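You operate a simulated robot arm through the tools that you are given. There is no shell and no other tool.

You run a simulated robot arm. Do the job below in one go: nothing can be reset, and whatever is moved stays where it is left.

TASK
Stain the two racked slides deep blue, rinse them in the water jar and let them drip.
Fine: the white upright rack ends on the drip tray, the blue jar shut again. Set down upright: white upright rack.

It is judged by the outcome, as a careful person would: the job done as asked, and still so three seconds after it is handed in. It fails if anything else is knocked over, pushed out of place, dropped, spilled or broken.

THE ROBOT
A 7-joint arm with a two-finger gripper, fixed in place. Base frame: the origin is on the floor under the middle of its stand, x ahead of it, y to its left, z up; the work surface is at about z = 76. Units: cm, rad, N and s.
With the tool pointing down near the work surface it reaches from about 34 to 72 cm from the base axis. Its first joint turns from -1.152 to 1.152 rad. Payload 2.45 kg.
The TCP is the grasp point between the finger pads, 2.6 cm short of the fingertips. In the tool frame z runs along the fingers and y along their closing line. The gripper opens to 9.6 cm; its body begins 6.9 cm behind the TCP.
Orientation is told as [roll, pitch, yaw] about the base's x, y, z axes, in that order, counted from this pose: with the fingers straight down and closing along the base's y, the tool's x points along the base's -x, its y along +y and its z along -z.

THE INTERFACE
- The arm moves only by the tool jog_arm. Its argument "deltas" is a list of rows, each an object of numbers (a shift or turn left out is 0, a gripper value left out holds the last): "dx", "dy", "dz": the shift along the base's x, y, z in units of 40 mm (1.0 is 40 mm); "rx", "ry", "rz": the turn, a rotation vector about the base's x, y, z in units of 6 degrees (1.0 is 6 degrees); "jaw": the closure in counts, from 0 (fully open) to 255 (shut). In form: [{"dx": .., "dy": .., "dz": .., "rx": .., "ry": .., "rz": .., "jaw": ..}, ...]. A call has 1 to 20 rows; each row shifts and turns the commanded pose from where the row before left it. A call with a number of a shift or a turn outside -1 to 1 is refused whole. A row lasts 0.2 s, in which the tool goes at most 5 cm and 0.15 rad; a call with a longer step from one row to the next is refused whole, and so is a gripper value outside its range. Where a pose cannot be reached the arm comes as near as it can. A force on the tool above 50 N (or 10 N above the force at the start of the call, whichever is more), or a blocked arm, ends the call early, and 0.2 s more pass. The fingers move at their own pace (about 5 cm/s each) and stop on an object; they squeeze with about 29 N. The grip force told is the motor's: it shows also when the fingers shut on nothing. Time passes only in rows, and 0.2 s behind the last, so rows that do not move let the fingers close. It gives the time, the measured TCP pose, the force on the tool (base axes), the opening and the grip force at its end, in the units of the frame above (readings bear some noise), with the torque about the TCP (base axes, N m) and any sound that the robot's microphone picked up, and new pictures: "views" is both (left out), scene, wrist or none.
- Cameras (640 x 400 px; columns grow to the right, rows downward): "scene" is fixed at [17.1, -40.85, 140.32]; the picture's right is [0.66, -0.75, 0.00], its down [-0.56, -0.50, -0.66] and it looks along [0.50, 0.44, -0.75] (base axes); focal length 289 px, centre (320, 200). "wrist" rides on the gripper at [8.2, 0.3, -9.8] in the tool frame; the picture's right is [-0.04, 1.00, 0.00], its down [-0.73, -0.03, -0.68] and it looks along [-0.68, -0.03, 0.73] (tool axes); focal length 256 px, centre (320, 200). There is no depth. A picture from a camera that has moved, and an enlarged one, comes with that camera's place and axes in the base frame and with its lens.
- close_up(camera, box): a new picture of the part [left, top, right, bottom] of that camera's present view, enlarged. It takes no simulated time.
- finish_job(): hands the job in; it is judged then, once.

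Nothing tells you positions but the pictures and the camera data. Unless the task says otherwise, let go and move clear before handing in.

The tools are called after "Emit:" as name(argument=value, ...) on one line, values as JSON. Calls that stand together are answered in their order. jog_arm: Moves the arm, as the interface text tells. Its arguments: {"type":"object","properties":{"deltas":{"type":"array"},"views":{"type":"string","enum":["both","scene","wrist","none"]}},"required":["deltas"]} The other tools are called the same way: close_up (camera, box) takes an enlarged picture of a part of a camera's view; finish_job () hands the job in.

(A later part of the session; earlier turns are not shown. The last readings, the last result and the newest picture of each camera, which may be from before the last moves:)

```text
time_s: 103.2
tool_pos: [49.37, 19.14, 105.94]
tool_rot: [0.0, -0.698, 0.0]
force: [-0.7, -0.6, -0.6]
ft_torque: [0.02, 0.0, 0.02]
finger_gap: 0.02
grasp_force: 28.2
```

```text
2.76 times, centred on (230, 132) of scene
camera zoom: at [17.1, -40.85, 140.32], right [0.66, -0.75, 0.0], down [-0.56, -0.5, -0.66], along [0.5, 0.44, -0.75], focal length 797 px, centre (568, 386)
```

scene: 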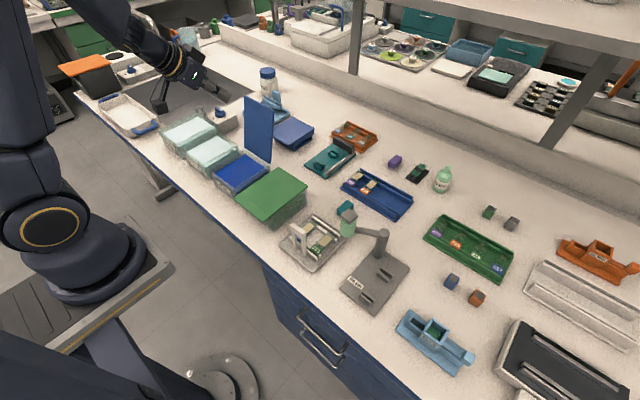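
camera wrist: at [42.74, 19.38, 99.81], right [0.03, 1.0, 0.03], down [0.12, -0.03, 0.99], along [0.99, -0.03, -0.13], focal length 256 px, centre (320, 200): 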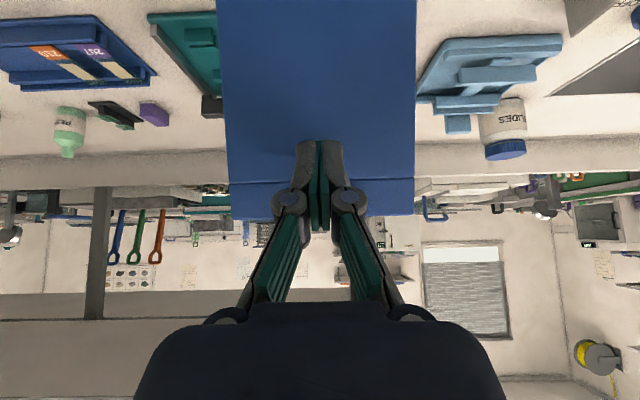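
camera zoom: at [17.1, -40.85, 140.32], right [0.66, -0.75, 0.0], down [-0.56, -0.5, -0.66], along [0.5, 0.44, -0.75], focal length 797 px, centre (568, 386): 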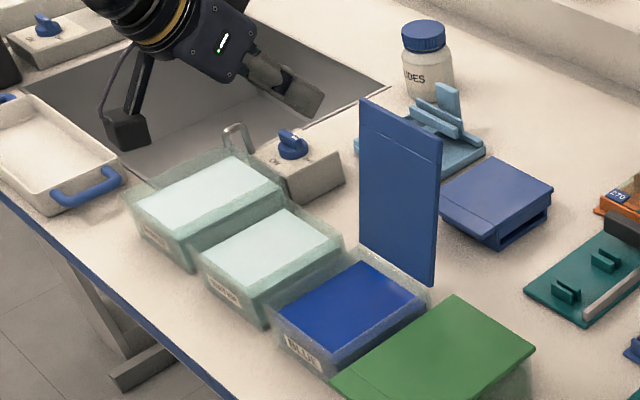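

The lid stays open by itself. Next I'll straighten the tool and go look at the rack and its handle.

Emit:
jog_arm(deltas=[{"dz": 0.6, "ry": 1}, {"dz": 0.5, "ry": 1}, {"dy": -0.8, "ry": 1}, {"dy": -0.9, "ry": 1}, {"dy": -0.9, "ry": 1}, {"dy": -0.9, "ry": 1}, {"dy": -0.9, "ry": 0.67}, {"dy": -0.9, "dx": -0.5}, {"dy": -0.9, "dx": -0.5}, {"dy": -0.9, "dx": -0.5}, {"dy": -0.6, "dx": -0.5, "jaw": 0}, {}, {}])

Emit:
close_up(camera="wrist", box=[200, 0, 440, 180])

Emit:
close_up(camera="scene", box=[260, 190, 370, 280])

```text
time_s: 106.0
tool_pos: [41.34, -11.78, 110.25]
tool_rot: [-0.001, 0.0, -0.001]
force: [-0.6, -0.3, 0.1]
ft_torque: [0.01, 0.0, -0.01]
finger_gap: 7.36
grasp_force: 0.1
camera wrist: at [33.08, -11.43, 120.13], right [0.04, 1.0, 0.0], down [0.73, -0.03, 0.68], along [0.68, -0.03, -0.73], focal length 256 px, centre (320, 200)
```

scene: 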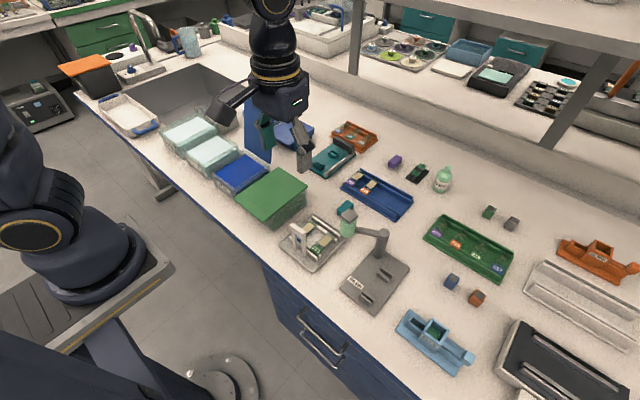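
wrist: 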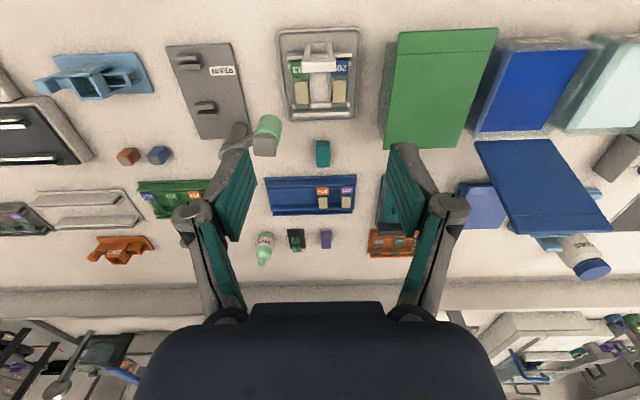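

```text
2.22 times, centred on (320, 90) of wrist
camera zoom: at [33.08, -11.43, 120.13], right [0.04, 1.0, 0.0], down [0.73, -0.03, 0.68], along [0.68, -0.03, -0.73], focal length 569 px, centre (320, 444)
```

zoom: 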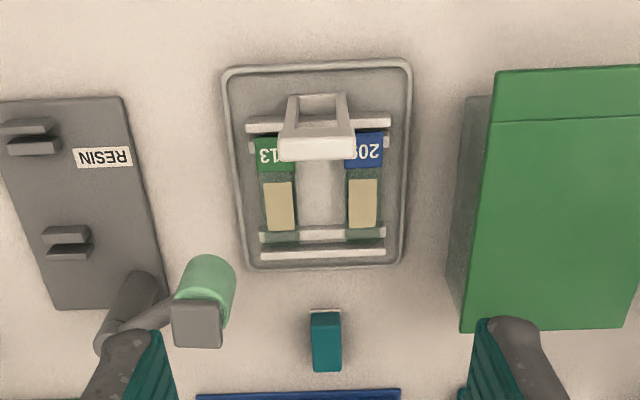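

```text
4.44 times, centred on (315, 235) of scene
camera zoom: at [17.1, -40.86, 140.32], right [0.66, -0.75, 0.0], down [-0.56, -0.5, -0.66], along [0.5, 0.44, -0.75], focal length 1284 px, centre (342, 44)
```

zoom: 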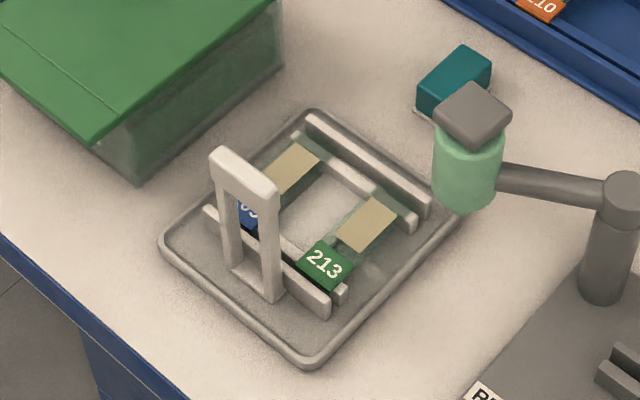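

The rack's handle arch stands at about x 42.2, y −12, top near z 87. I'll come closer above it to check alignment.

Emit:
jog_arm(deltas=[{"dx": 0.2, "dy": -0.07, "dz": -0.8, "jaw": 69}, {"dz": -0.8}, {"dz": -0.8}, {}])

Emit:
close_up(camera="wrist", box=[220, 0, 420, 180])

Emit:
close_up(camera="scene", box=[250, 140, 380, 280])

```text
time_s: 107.0
tool_pos: [42.19, -12.03, 100.59]
tool_rot: [-0.001, 0.0, 0.0]
force: [0.0, -0.4, -0.4]
ft_torque: [0.0, 0.01, -0.03]
finger_gap: 6.98
grasp_force: 0.0
camera wrist: at [33.85, -11.66, 110.56], right [0.04, 1.0, 0.0], down [0.73, -0.03, 0.68], along [0.68, -0.03, -0.73], focal length 256 px, centre (320, 200)
```

scene: 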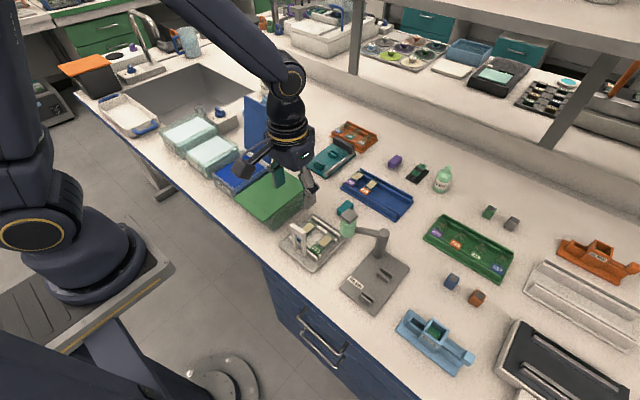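
wrist: 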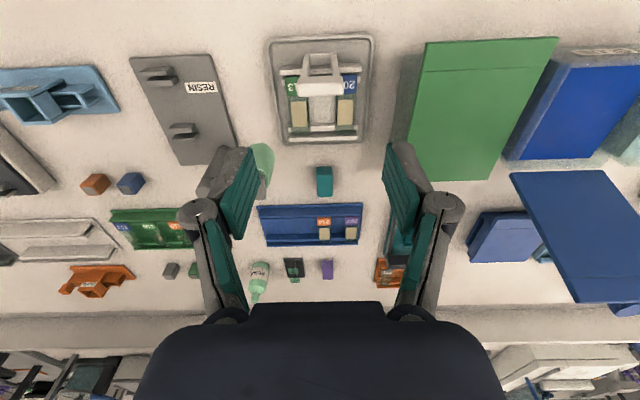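

```text
2.22 times, centred on (320, 90) of wrist
camera zoom: at [33.85, -11.66, 110.56], right [0.04, 1.0, 0.0], down [0.73, -0.03, 0.68], along [0.68, -0.03, -0.73], focal length 569 px, centre (320, 444)
```

zoom: 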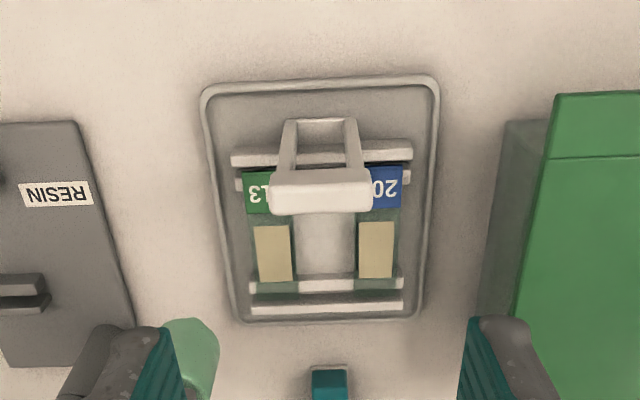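

```text
2.86 times, centred on (315, 210) of scene
camera zoom: at [17.1, -40.85, 140.32], right [0.66, -0.75, 0.0], down [-0.56, -0.5, -0.66], along [0.5, 0.44, -0.75], focal length 825 px, centre (334, 171)
```

zoom: 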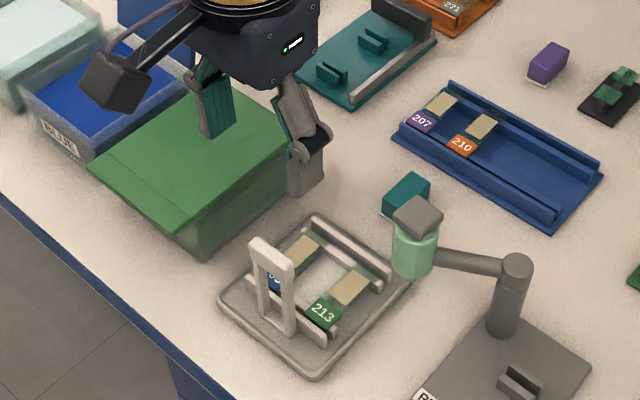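

Emit:
jog_arm(deltas=[{"dz": -0.8, "dx": 0.03}, {"dz": -0.8}, {"dz": -0.6}, {"dz": -0.5}, {}])

Emit:
close_up(camera="wrist", box=[180, 60, 460, 260])

Emit:
close_up(camera="scene", box=[230, 160, 370, 280])

```text
time_s: 108.2
tool_pos: [42.36, -12.06, 89.74]
tool_rot: [0.0, 0.0, 0.0]
force: [1.3, 0.1, 0.0]
ft_torque: [-0.02, 0.02, 0.01]
finger_gap: 6.98
grasp_force: 0.0
camera wrist: at [34.02, -11.69, 99.69], right [0.04, 1.0, 0.0], down [0.73, -0.03, 0.68], along [0.68, -0.03, -0.73], focal length 256 px, centre (320, 200)
```

scene: 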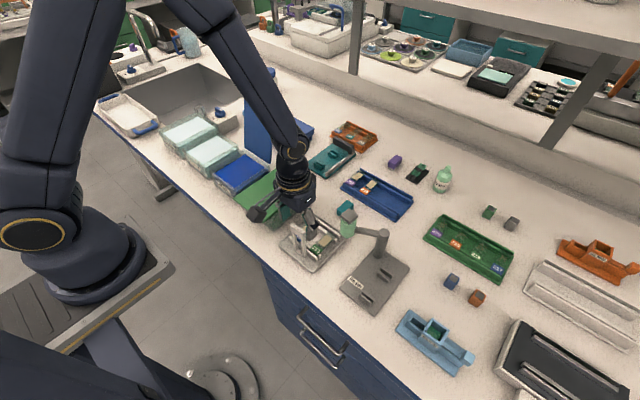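
wrist: 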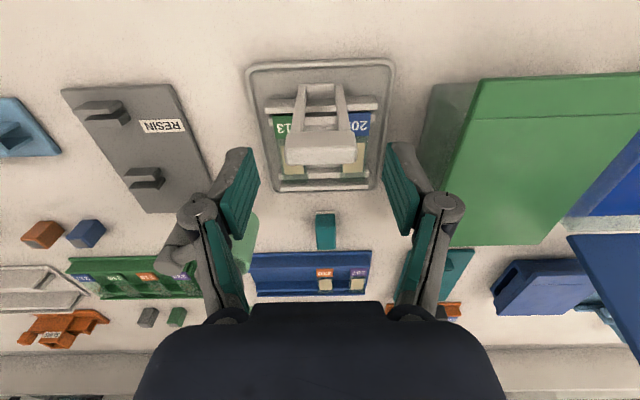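

```text
2.00 times, centred on (320, 160) of wrist
camera zoom: at [34.02, -11.69, 99.69], right [0.04, 1.0, 0.0], down [0.73, -0.03, 0.68], along [0.68, -0.03, -0.73], focal length 512 px, centre (320, 280)
```

zoom: 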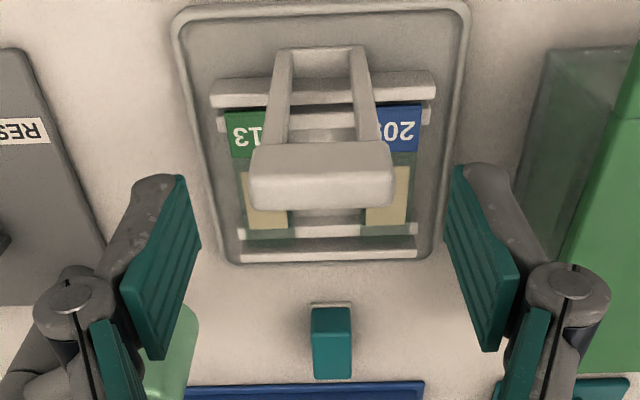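

```text
3.33 times, centred on (300, 220) of scene
camera zoom: at [17.1, -40.86, 140.32], right [0.66, -0.75, 0.0], down [-0.56, -0.5, -0.66], along [0.5, 0.44, -0.75], focal length 963 px, centre (387, 133)
```

zoom: 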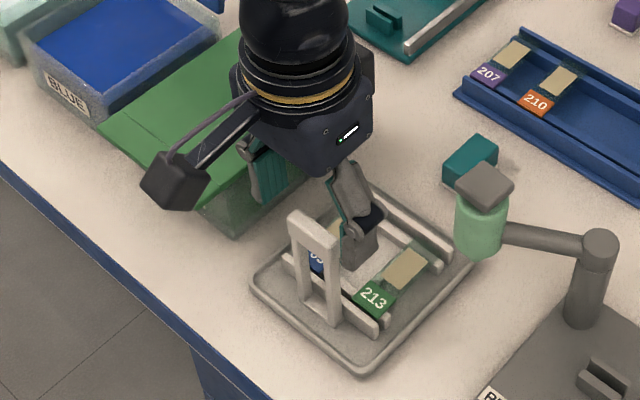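

Aligned with the handle. I'll lower so the pads straddle the handle's crossbar and close gently.

Emit:
jog_arm(deltas=[{"dz": -0.42}, {"dz": -0.42}, {}, {"jaw": 160}, {}, {}])

Emit:
close_up(camera="wrist", box=[180, 60, 460, 260])

Emit:
close_up(camera="scene", box=[230, 160, 370, 280])

```text
time_s: 109.6
tool_pos: [42.39, -11.95, 86.49]
tool_rot: [-0.001, 0.0, 0.001]
force: [-0.7, -0.8, -0.2]
ft_torque: [0.05, 0.0, 0.0]
finger_gap: 4.02
grasp_force: 28.9
camera wrist: at [34.03, -11.68, 96.37], right [0.04, 1.0, 0.0], down [0.73, -0.03, 0.68], along [0.68, -0.03, -0.73], focal length 256 px, centre (320, 200)
```

scene: 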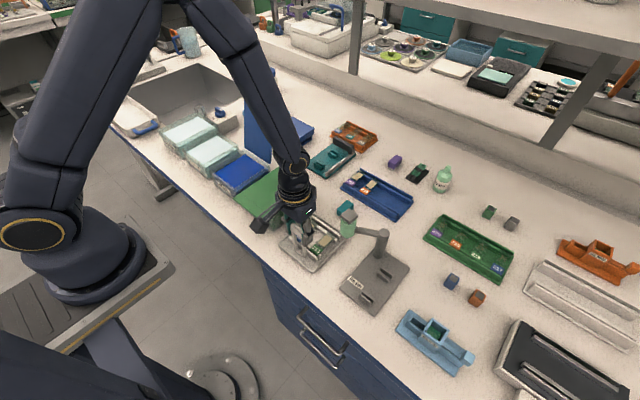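
wrist: 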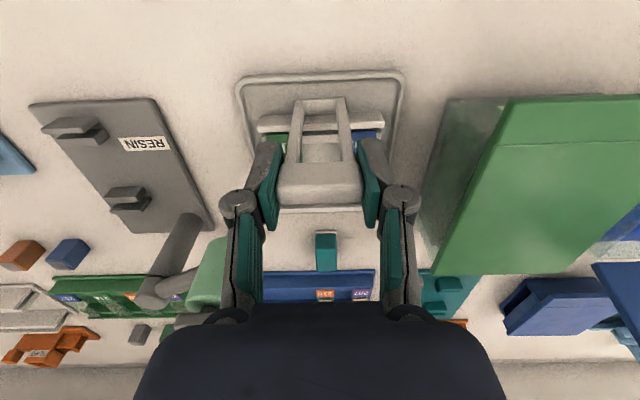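

```text
2.00 times, centred on (320, 160) of wrist
camera zoom: at [34.03, -11.68, 96.37], right [0.04, 1.0, 0.0], down [0.73, -0.03, 0.68], along [0.68, -0.03, -0.73], focal length 512 px, centre (320, 280)
```

zoom: 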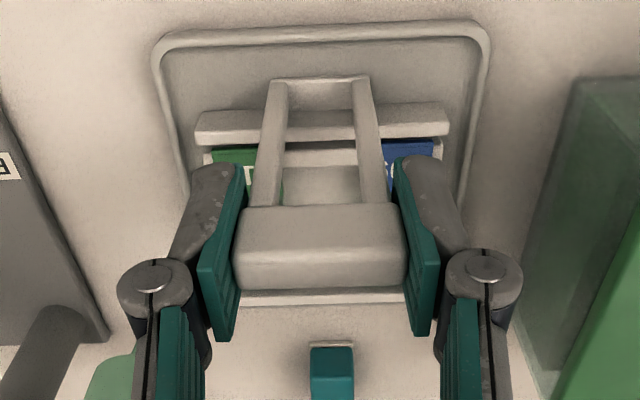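

```text
3.33 times, centred on (300, 220) of scene
camera zoom: at [17.1, -40.85, 140.32], right [0.66, -0.75, 0.0], down [-0.56, -0.5, -0.66], along [0.5, 0.44, -0.75], focal length 963 px, centre (387, 133)
```

zoom: 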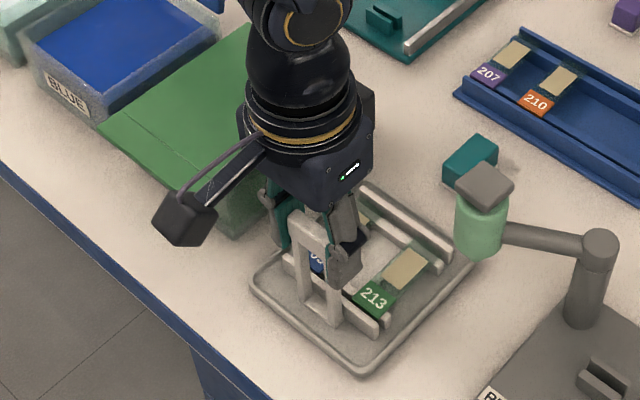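

Emit:
jog_arm(deltas=[{"jaw": 200}, {"dz": 0.1}, {"dz": 0.2}, {"dz": 0.2}, {}])

Emit:
close_up(camera="wrist", box=[180, 60, 460, 260])

Emit:
close_up(camera="scene", box=[230, 160, 370, 280])

```text
time_s: 110.8
tool_pos: [42.36, -12.09, 88.4]
tool_rot: [0.001, -0.001, 0.001]
force: [0.4, 0.7, -1.2]
ft_torque: [-0.01, 0.04, -0.01]
finger_gap: 4.04
grasp_force: 29.2
camera wrist: at [34.01, -11.71, 98.38], right [0.04, 1.0, 0.0], down [0.73, -0.03, 0.68], along [0.68, -0.03, -0.73], focal length 256 px, centre (320, 200)
```

scene: 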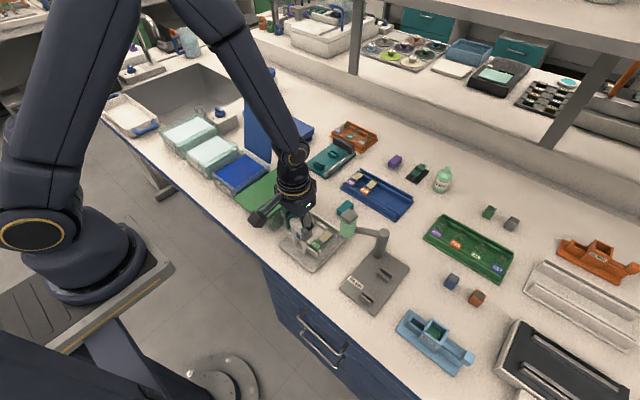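
wrist: 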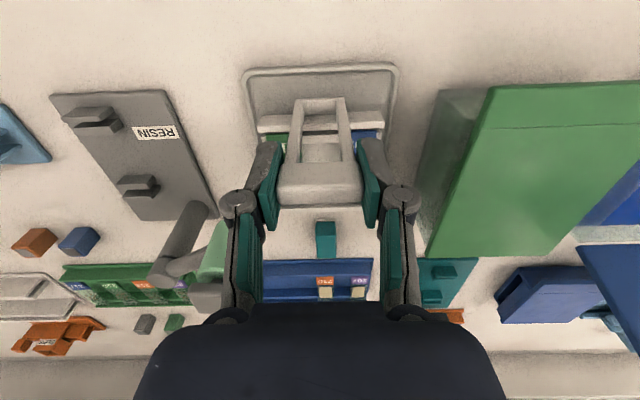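

```text
2.00 times, centred on (320, 160) of wrist
camera zoom: at [34.01, -11.71, 98.38], right [0.04, 1.0, 0.0], down [0.73, -0.03, 0.68], along [0.68, -0.03, -0.73], focal length 512 px, centre (320, 280)
```

zoom: 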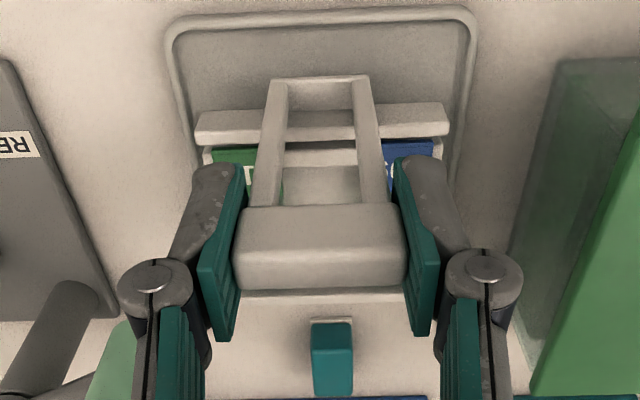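

```text
3.33 times, centred on (300, 220) of scene
camera zoom: at [17.1, -40.86, 140.32], right [0.66, -0.75, 0.0], down [-0.56, -0.5, -0.66], along [0.5, 0.44, -0.75], focal length 963 px, centre (387, 133)
```

zoom: 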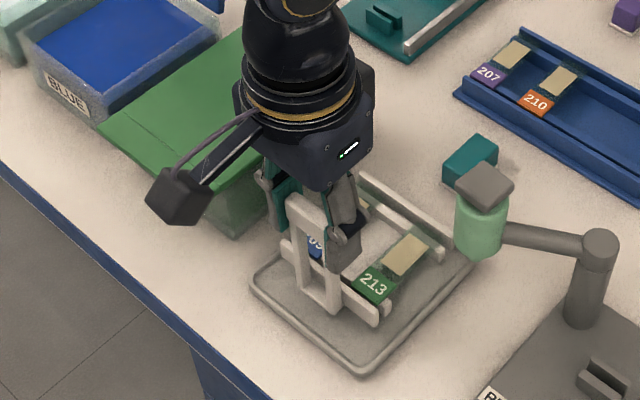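

Emit:
close_up(camera="scene", box=[200, 140, 280, 200])

Emit:
close_up(camera="wrist", box=[480, 60, 640, 240])

```text
6.67 times, centred on (240, 170) of scene
camera zoom: at [17.1, -40.86, 140.32], right [0.66, -0.75, 0.0], down [-0.56, -0.5, -0.66], along [0.5, 0.44, -0.75], focal length 1925 px, centre (853, 400)
```

zoom: 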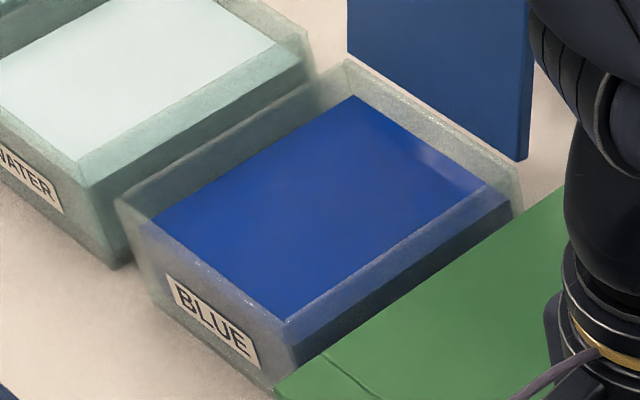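

```text
2.22 times, centred on (560, 150) of wrist
camera zoom: at [34.01, -11.71, 98.38], right [0.04, 1.0, 0.0], down [0.73, -0.03, 0.68], along [0.68, -0.03, -0.73], focal length 569 px, centre (-213, 311)
```

zoom: 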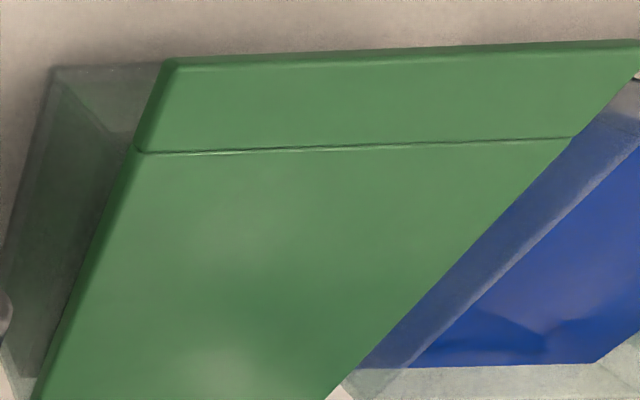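

The rack lifts level and secure. I'll raise it and carry it over to the blue jar.

Emit:
jog_arm(deltas=[{"dz": 0.5}, {"dz": 0.7}, {"dz": 0.7}, {"dz": 0.7}, {"dz": 0.5}, {"dy": 0.5, "dx": 0.1}, {"dy": 0.7, "dx": 0.1}, {"dy": 0.8, "dx": 0.1}, {"dy": 0.8, "dx": 0.1}, {"dy": 0.8, "dx": 0.1}, {"dy": 0.8}, {"dy": 0.8}, {"dy": 0.8}, {"dy": 0.8}, {"dy": 0.6}, {"dy": 0.3}, {}, {}])

Emit:
close_up(camera="scene", box=[140, 70, 320, 205])

Emit:
close_up(camera="wrist", box=[180, 20, 460, 240])

```text
time_s: 114.6
tool_pos: [44.36, 18.7, 100.8]
tool_rot: [-0.001, 0.0, 0.001]
force: [0.0, 0.7, -0.8]
ft_torque: [-0.03, 0.04, 0.03]
finger_gap: 4.01
grasp_force: 28.4
camera wrist: at [36.05, 19.08, 110.75], right [0.04, 1.0, 0.0], down [0.73, -0.03, 0.68], along [0.68, -0.03, -0.73], focal length 256 px, centre (320, 200)
```

scene: 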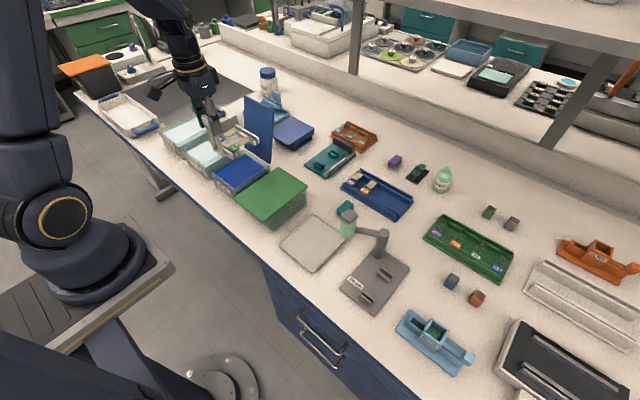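
wrist: 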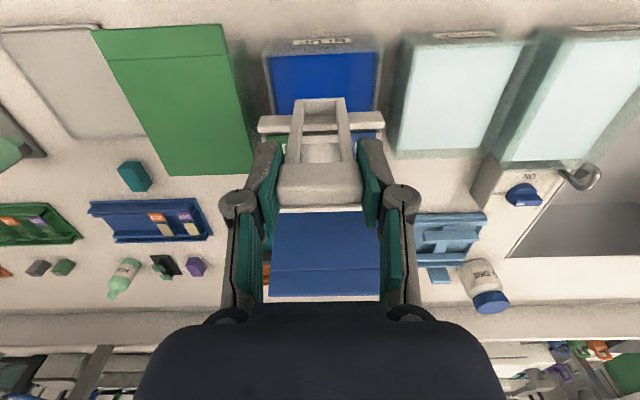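

```text
2.96 times, centred on (230, 138) of scene
camera zoom: at [17.1, -40.85, 140.32], right [0.66, -0.75, 0.0], down [-0.56, -0.5, -0.66], along [0.5, 0.44, -0.75], focal length 856 px, centre (587, 385)
```

zoom: 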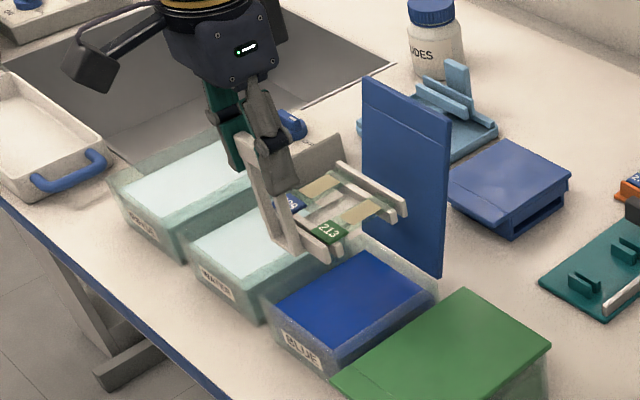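

```text
1.82 times, centred on (320, 130) of wrist
camera zoom: at [36.05, 19.08, 110.75], right [0.04, 1.0, 0.0], down [0.73, -0.03, 0.68], along [0.68, -0.03, -0.73], focal length 465 px, centre (320, 327)
```

zoom: 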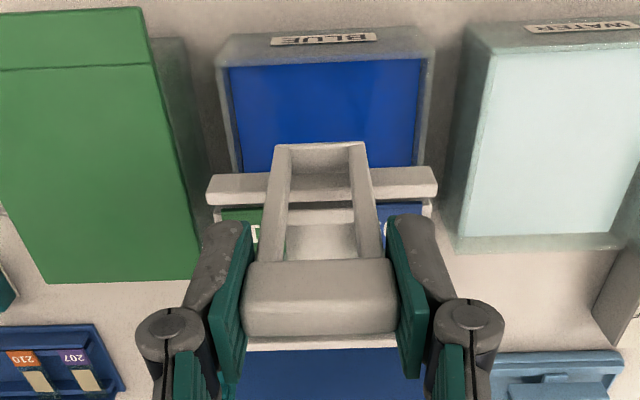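

Emit:
close_up(camera="wrist", box=[250, 30, 390, 140])

```text
3.64 times, centred on (320, 85) of wrist
camera zoom: at [36.05, 19.08, 110.75], right [0.04, 1.0, 0.0], down [0.73, -0.03, 0.68], along [0.68, -0.03, -0.73], focal length 931 px, centre (320, 618)
```

zoom: 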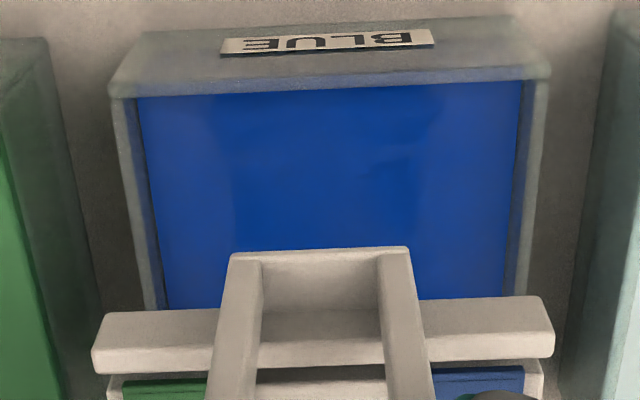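

Emit:
jog_arm(deltas=[{"dy": 0.06, "dx": -0.02, "dz": -0.4}, {"dz": -0.6}, {"dz": -0.6}, {}])

Emit:
close_up(camera="wrist", box=[220, 40, 420, 180])

Emit:
close_up(camera="scene", box=[170, 80, 300, 205])

```text
time_s: 115.6
tool_pos: [44.2, 18.92, 94.49]
tool_rot: [0.001, -0.001, -0.001]
force: [0.7, 0.7, -1.5]
ft_torque: [-0.02, 0.05, -0.01]
finger_gap: 4.03
grasp_force: 28.8
camera wrist: at [35.92, 19.35, 104.32], right [0.04, 1.0, 0.0], down [0.73, -0.03, 0.68], along [0.68, -0.03, -0.73], focal length 256 px, centre (320, 200)
```

scene: 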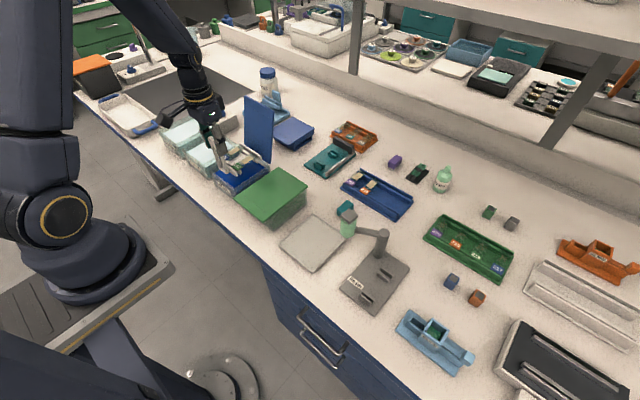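
wrist: 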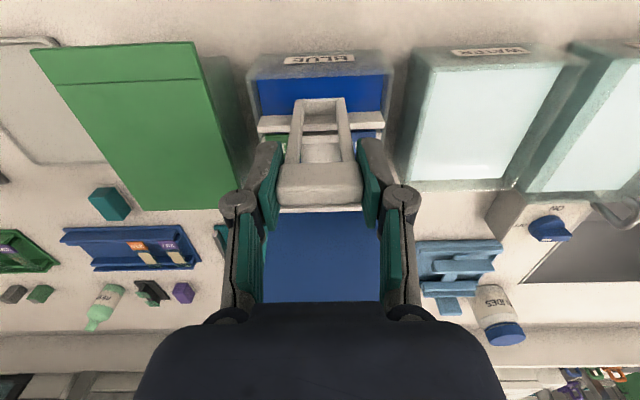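

```text
2.86 times, centred on (320, 110) of wrist
camera zoom: at [35.92, 19.35, 104.32], right [0.04, 1.0, 0.0], down [0.73, -0.03, 0.68], along [0.68, -0.03, -0.73], focal length 731 px, centre (320, 457)
```

zoom: 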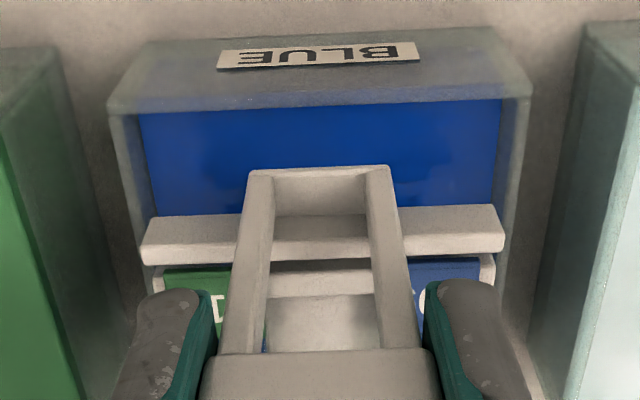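

```text
3.20 times, centred on (235, 142) of scene
camera zoom: at [17.1, -40.85, 140.32], right [0.66, -0.75, 0.0], down [-0.56, -0.5, -0.66], along [0.5, 0.44, -0.75], focal length 924 px, centre (592, 384)
```

zoom: 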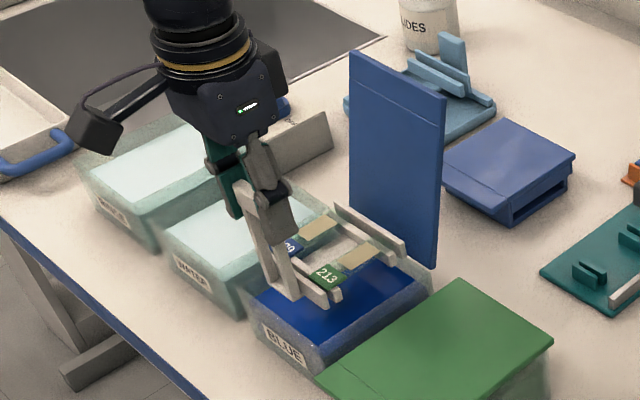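

Alignment with the jar is good. Lowering the rack into the stain.

Emit:
jog_arm(deltas=[{"dz": -0.3}, {"dz": -0.3}, {"dz": -0.3}, {"dz": -0.3}, {"dz": -0.3}, {}])

Emit:
close_up(camera="wrist", box=[220, 40, 420, 180])

Emit:
close_up(camera="scene", box=[170, 80, 300, 205])

```text
time_s: 117.0
tool_pos: [44.27, 19.07, 88.62]
tool_rot: [0.0, 0.0, -0.001]
force: [-0.5, 0.7, -1.3]
ft_torque: [-0.04, 0.05, 0.0]
finger_gap: 4.04
grasp_force: 29.2
camera wrist: at [35.96, 19.34, 98.38], right [0.04, 1.0, 0.0], down [0.73, -0.03, 0.68], along [0.68, -0.03, -0.73], focal length 256 px, centre (320, 200)
```

scene: 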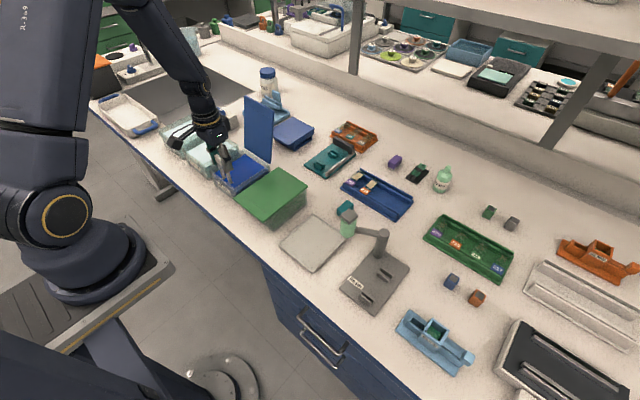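
wrist: 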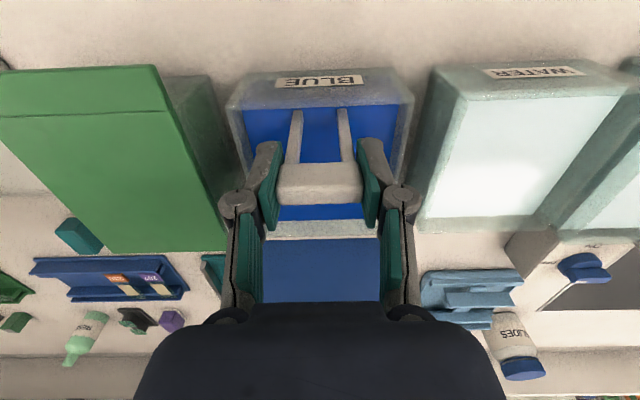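

```text
2.86 times, centred on (320, 110) of wrist
camera zoom: at [35.96, 19.34, 98.38], right [0.04, 1.0, 0.0], down [0.73, -0.03, 0.68], along [0.68, -0.03, -0.73], focal length 731 px, centre (320, 457)
```

zoom: 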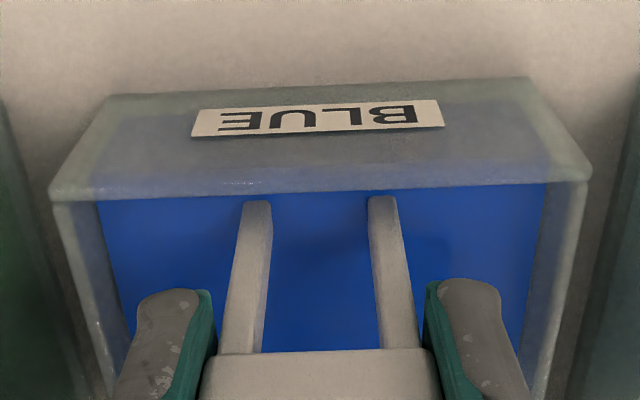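

```text
3.20 times, centred on (235, 142) of scene
camera zoom: at [17.1, -40.85, 140.32], right [0.66, -0.75, 0.0], down [-0.56, -0.5, -0.66], along [0.5, 0.44, -0.75], focal length 924 px, centre (592, 384)
```

zoom: 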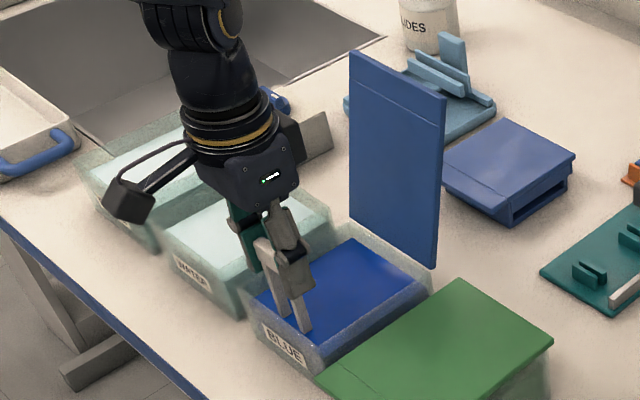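

Emit:
jog_arm(deltas=[{"dz": -0.2}, {"dz": -0.17}, {}, {}, {}, {}, {}, {}, {}, {}, {}, {}, {}, {}, {}, {}, {}, {}, {}, {}], views="none")

Emit:
jog_arm(deltas=[{}, {}, {}, {}, {}, {}, {}, {}, {}, {}, {}, {}, {}, {}, {}, {}, {}, {}, {}, {}], views="none")

Emit:
jog_arm(deltas=[{}, {}, {}, {}, {}, {}, {}, {}, {}, {}, {}, {}, {}, {}, {}, {}, {}, {}, {}, {}], views="none")

Emit:
jog_arm(deltas=[{}, {}, {}, {}, {}, {}, {}, {}, {}, {}, {}, {}, {}, {}, {}, {}, {}, {}, {}, {}], views="wrist")

```text
time_s: 121.2
tool_pos: [44.28, 19.01, 87.12]
tool_rot: [-0.002, -0.001, -0.001]
force: [-0.5, -0.4, -1.3]
ft_torque: [0.03, 0.05, 0.02]
finger_gap: 4.03
grasp_force: 28.3
```

```text
time_s: 125.4
tool_pos: [44.29, 19.02, 87.08]
tool_rot: [-0.001, 0.0, 0.001]
force: [-0.5, 0.0, -1.3]
ft_torque: [0.01, 0.05, 0.04]
finger_gap: 4.04
grasp_force: 28.9
```

```text
time_s: 129.6
tool_pos: [44.2, 18.9, 87.08]
tool_rot: [0.001, 0.0, -0.001]
force: [-0.1, 0.4, -0.6]
ft_torque: [0.0, 0.05, -0.01]
finger_gap: 4.01
grasp_force: 29.1
```

```text
time_s: 133.8
tool_pos: [44.14, 18.95, 87.09]
tool_rot: [-0.001, 0.0, -0.001]
force: [-0.5, 0.3, -0.7]
ft_torque: [0.03, 0.01, 0.0]
finger_gap: 4.04
grasp_force: 28.8
camera wrist: at [35.93, 19.31, 96.92], right [0.04, 1.0, 0.0], down [0.73, -0.03, 0.68], along [0.68, -0.03, -0.73], focal length 256 px, centre (320, 200)
```

wrist: 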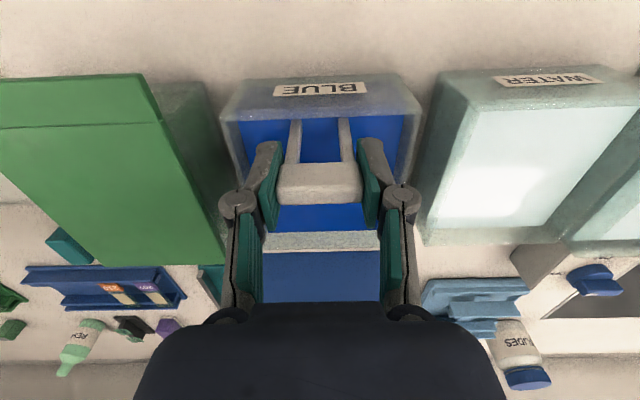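

About 16 s of immersion so far. I'll lift just clear of the liquid, over the jar, to check the slides' colour.

Emit:
jog_arm(deltas=[{"dz": 0.3}, {"dz": 0.3}, {"dz": 0.3}, {"dz": 0.3}, {"dz": 0.3}, {"dz": 0.2}, {}], views="scene")

Emit:
close_up(camera="scene", box=[190, 100, 290, 190])

```text
time_s: 135.4
tool_pos: [44.2, 19.03, 93.95]
tool_rot: [-0.001, 0.0, 0.0]
force: [0.7, 0.4, -0.9]
ft_torque: [0.03, 0.02, 0.0]
finger_gap: 4.03
grasp_force: 29.3
```

scene: 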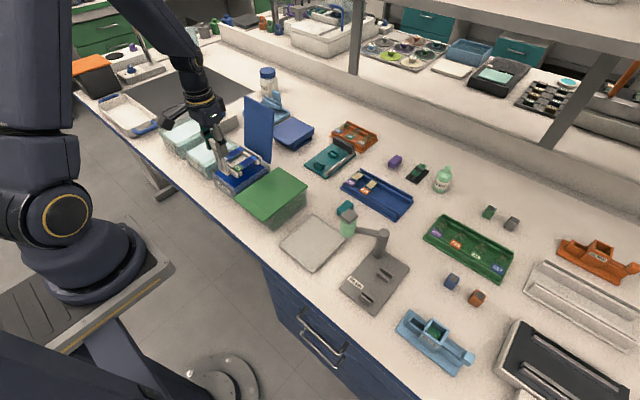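

```text
4.44 times, centred on (240, 145) of scene
camera zoom: at [17.1, -40.85, 140.32], right [0.66, -0.75, 0.0], down [-0.56, -0.5, -0.66], along [0.5, 0.44, -0.75], focal length 1284 px, centre (676, 444)
```

zoom: 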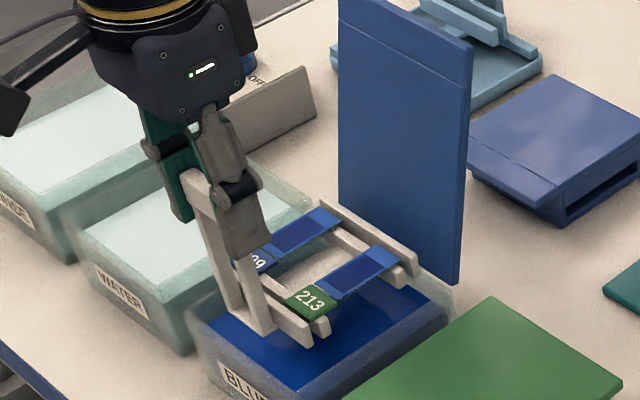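

Emit:
close_up(camera="scene", box=[235, 140, 290, 180])

Emit:
jog_arm(deltas=[{"dz": -0.3}, {"dz": -0.3}, {"dz": -0.3}, {"dz": -0.3}, {"dz": -0.3}, {"dz": -0.2}, {}, {}, {}, {}, {}, {}, {}, {}, {}, {}, {}, {}, {}, {}], views="none")

Emit:
jog_arm(deltas=[{}, {}, {}, {}, {}, {}, {}, {}, {}, {}, {}, {}, {}, {}, {}, {}, {}, {}, {}, {}], views="none")

Emit:
jog_arm(deltas=[{}, {}, {}, {}, {}, {}, {}, {}, {}, {}, {}, {"dz": 0.3}, {"dz": 0.3}, {"dz": 0.3}, {"dz": 0.3}, {"dz": 0.3}, {"dz": 0.2}, {}, {}], views="scene")

Emit:
close_up(camera="scene", box=[235, 140, 290, 180])

```text
10.00 times, centred on (262, 160) of scene
camera zoom: at [17.1, -40.85, 140.32], right [0.66, -0.75, 0.0], down [-0.56, -0.5, -0.66], along [0.5, 0.44, -0.75], focal length 2888 px, centre (895, 600)
```

zoom: 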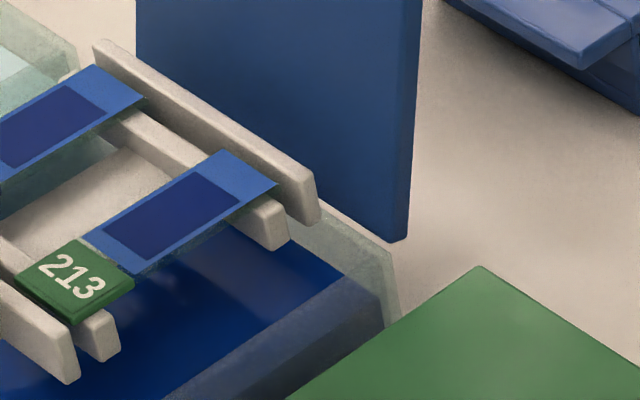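

```text
time_s: 139.6
tool_pos: [44.32, 19.03, 87.02]
tool_rot: [-0.001, 0.001, 0.0]
force: [0.1, 0.1, -0.7]
ft_torque: [0.0, 0.03, -0.03]
finger_gap: 4.05
grasp_force: 28.8
```

```text
time_s: 143.8
tool_pos: [44.25, 19.04, 87.07]
tool_rot: [0.001, 0.0, 0.001]
force: [0.1, 0.4, -1.4]
ft_torque: [-0.02, 0.04, -0.04]
finger_gap: 4.0
grasp_force: 29.3
```

```text
time_s: 147.8
tool_pos: [44.22, 19.06, 93.83]
tool_rot: [0.001, 0.001, 0.0]
force: [0.1, -0.4, -1.2]
ft_torque: [-0.02, 0.06, 0.01]
finger_gap: 4.03
grasp_force: 29.0
```

scene: 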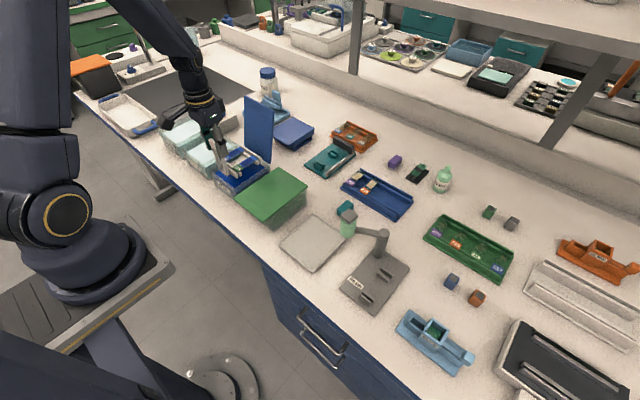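

```text
10.00 times, centred on (262, 160) of scene
camera zoom: at [17.1, -40.85, 140.32], right [0.66, -0.75, 0.0], down [-0.56, -0.5, -0.66], along [0.5, 0.44, -0.75], focal length 2888 px, centre (895, 600)
```

zoom: 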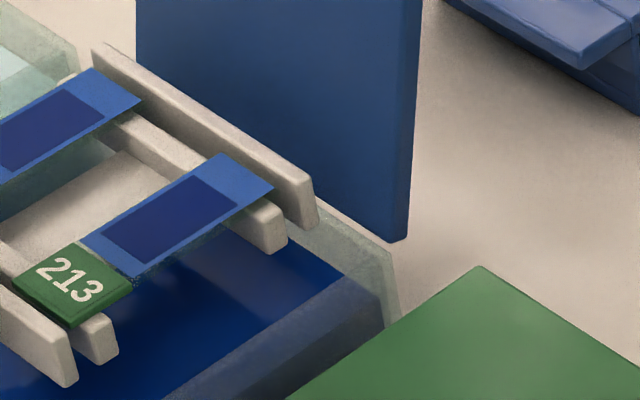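

The slides are saturated deep blue. I'll let them drip over the stain jar for a few seconds before moving on.

Emit:
jog_arm(deltas=[{}, {}, {}, {}, {}, {}, {}, {}, {}, {}, {}, {}, {}, {}, {}, {}, {}, {}, {}, {}], views="none")

Emit:
jog_arm(deltas=[{}, {}, {}, {}, {}, {}, {}, {}, {}, {}, {}, {}, {}, {}, {}], views="both")

Emit:
close_up(camera="wrist", box=[380, 20, 640, 210])

Emit:
close_up(camera="scene", box=[190, 100, 290, 190])

```text
time_s: 152.0
tool_pos: [44.2, 19.0, 93.91]
tool_rot: [0.001, 0.001, -0.001]
force: [0.3, 0.1, -0.7]
ft_torque: [-0.01, 0.04, 0.01]
finger_gap: 4.02
grasp_force: 28.9
```

```text
time_s: 155.2
tool_pos: [44.26, 19.06, 93.76]
tool_rot: [-0.001, -0.001, 0.0]
force: [0.1, -1.4, -1.5]
ft_torque: [0.02, 0.04, 0.03]
finger_gap: 3.99
grasp_force: 28.9
camera wrist: at [35.92, 19.37, 103.67], right [0.04, 1.0, 0.0], down [0.73, -0.03, 0.68], along [0.68, -0.03, -0.73], focal length 256 px, centre (320, 200)
```

scene: 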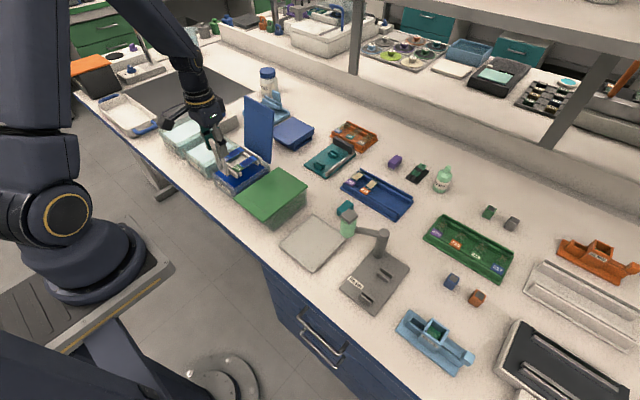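
wrist: 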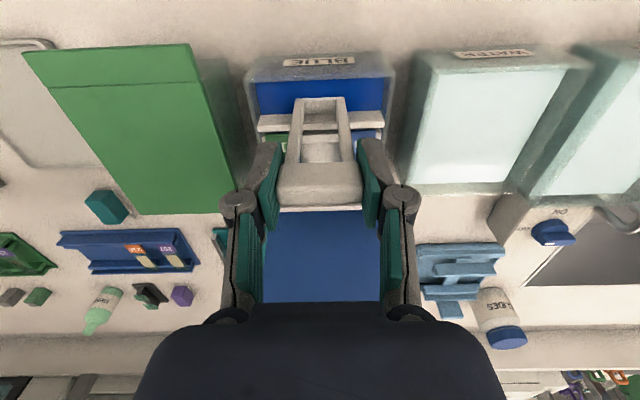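

```text
2.11 times, centred on (510, 115) of wrist
camera zoom: at [35.92, 19.37, 103.67], right [0.04, 1.0, 0.0], down [0.73, -0.03, 0.68], along [0.68, -0.03, -0.73], focal length 539 px, centre (-80, 379)
```

zoom: 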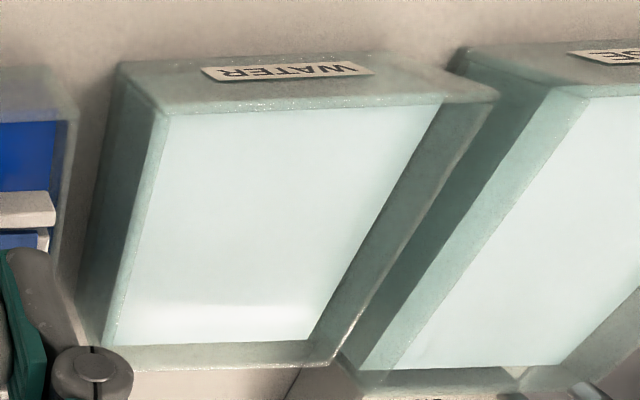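

```text
4.44 times, centred on (240, 145) of scene
camera zoom: at [17.1, -40.85, 140.32], right [0.66, -0.75, 0.0], down [-0.56, -0.5, -0.66], along [0.5, 0.44, -0.75], focal length 1284 px, centre (676, 444)
```

zoom: 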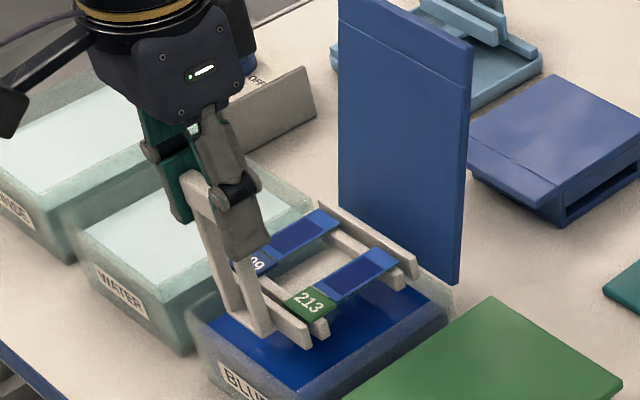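

Emit:
jog_arm(deltas=[{"dz": 0.5}, {"dz": 0.3, "dy": 0.3}, {"dy": 0.8}, {"dy": 0.8}, {"dy": 0.8}, {"dy": 0.6}, {"dy": 0.34, "dx": -0.02}, {}, {}])

Emit:
close_up(camera="wrist", box=[220, 20, 420, 160])

Emit:
close_up(camera="scene", box=[130, 80, 290, 200])

```text
time_s: 157.2
tool_pos: [44.18, 33.58, 97.15]
tool_rot: [-0.002, 0.0, 0.001]
force: [-0.2, -0.2, -0.1]
ft_torque: [0.02, 0.06, 0.0]
finger_gap: 4.03
grasp_force: 29.1
camera wrist: at [35.89, 33.91, 106.94], right [0.04, 1.0, 0.0], down [0.73, -0.03, 0.68], along [0.68, -0.03, -0.73], focal length 256 px, centre (320, 200)
```

scene: 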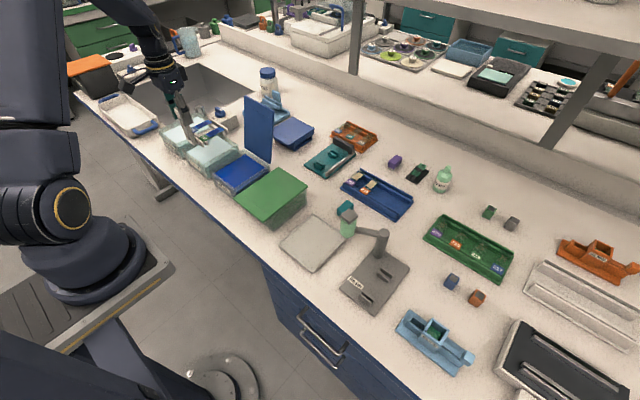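
wrist: 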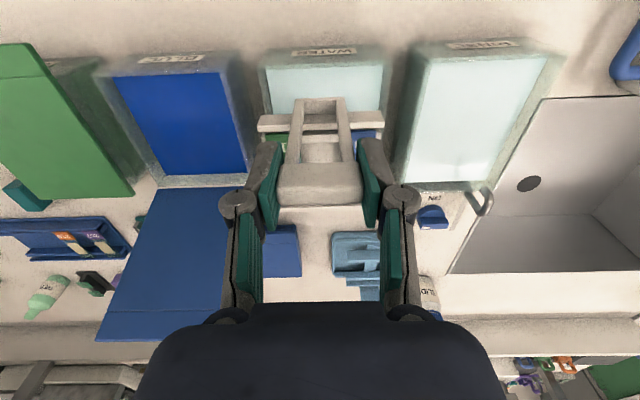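

```text
2.86 times, centred on (320, 90) of wrist
camera zoom: at [35.89, 33.91, 106.94], right [0.04, 1.0, 0.0], down [0.73, -0.03, 0.68], along [0.68, -0.03, -0.73], focal length 731 px, centre (320, 514)
```

zoom: 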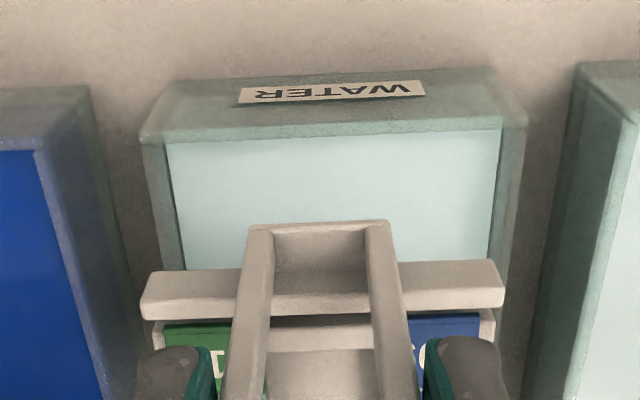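

```text
3.33 times, centred on (210, 140) of scene
camera zoom: at [17.1, -40.85, 140.32], right [0.66, -0.75, 0.0], down [-0.56, -0.5, -0.66], along [0.5, 0.44, -0.75], focal length 963 px, centre (687, 400)
```

zoom: 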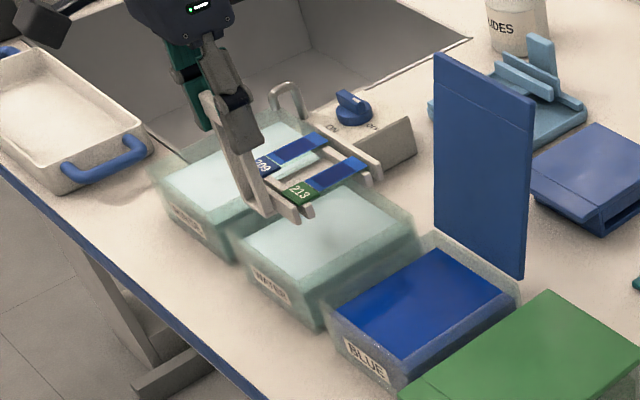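

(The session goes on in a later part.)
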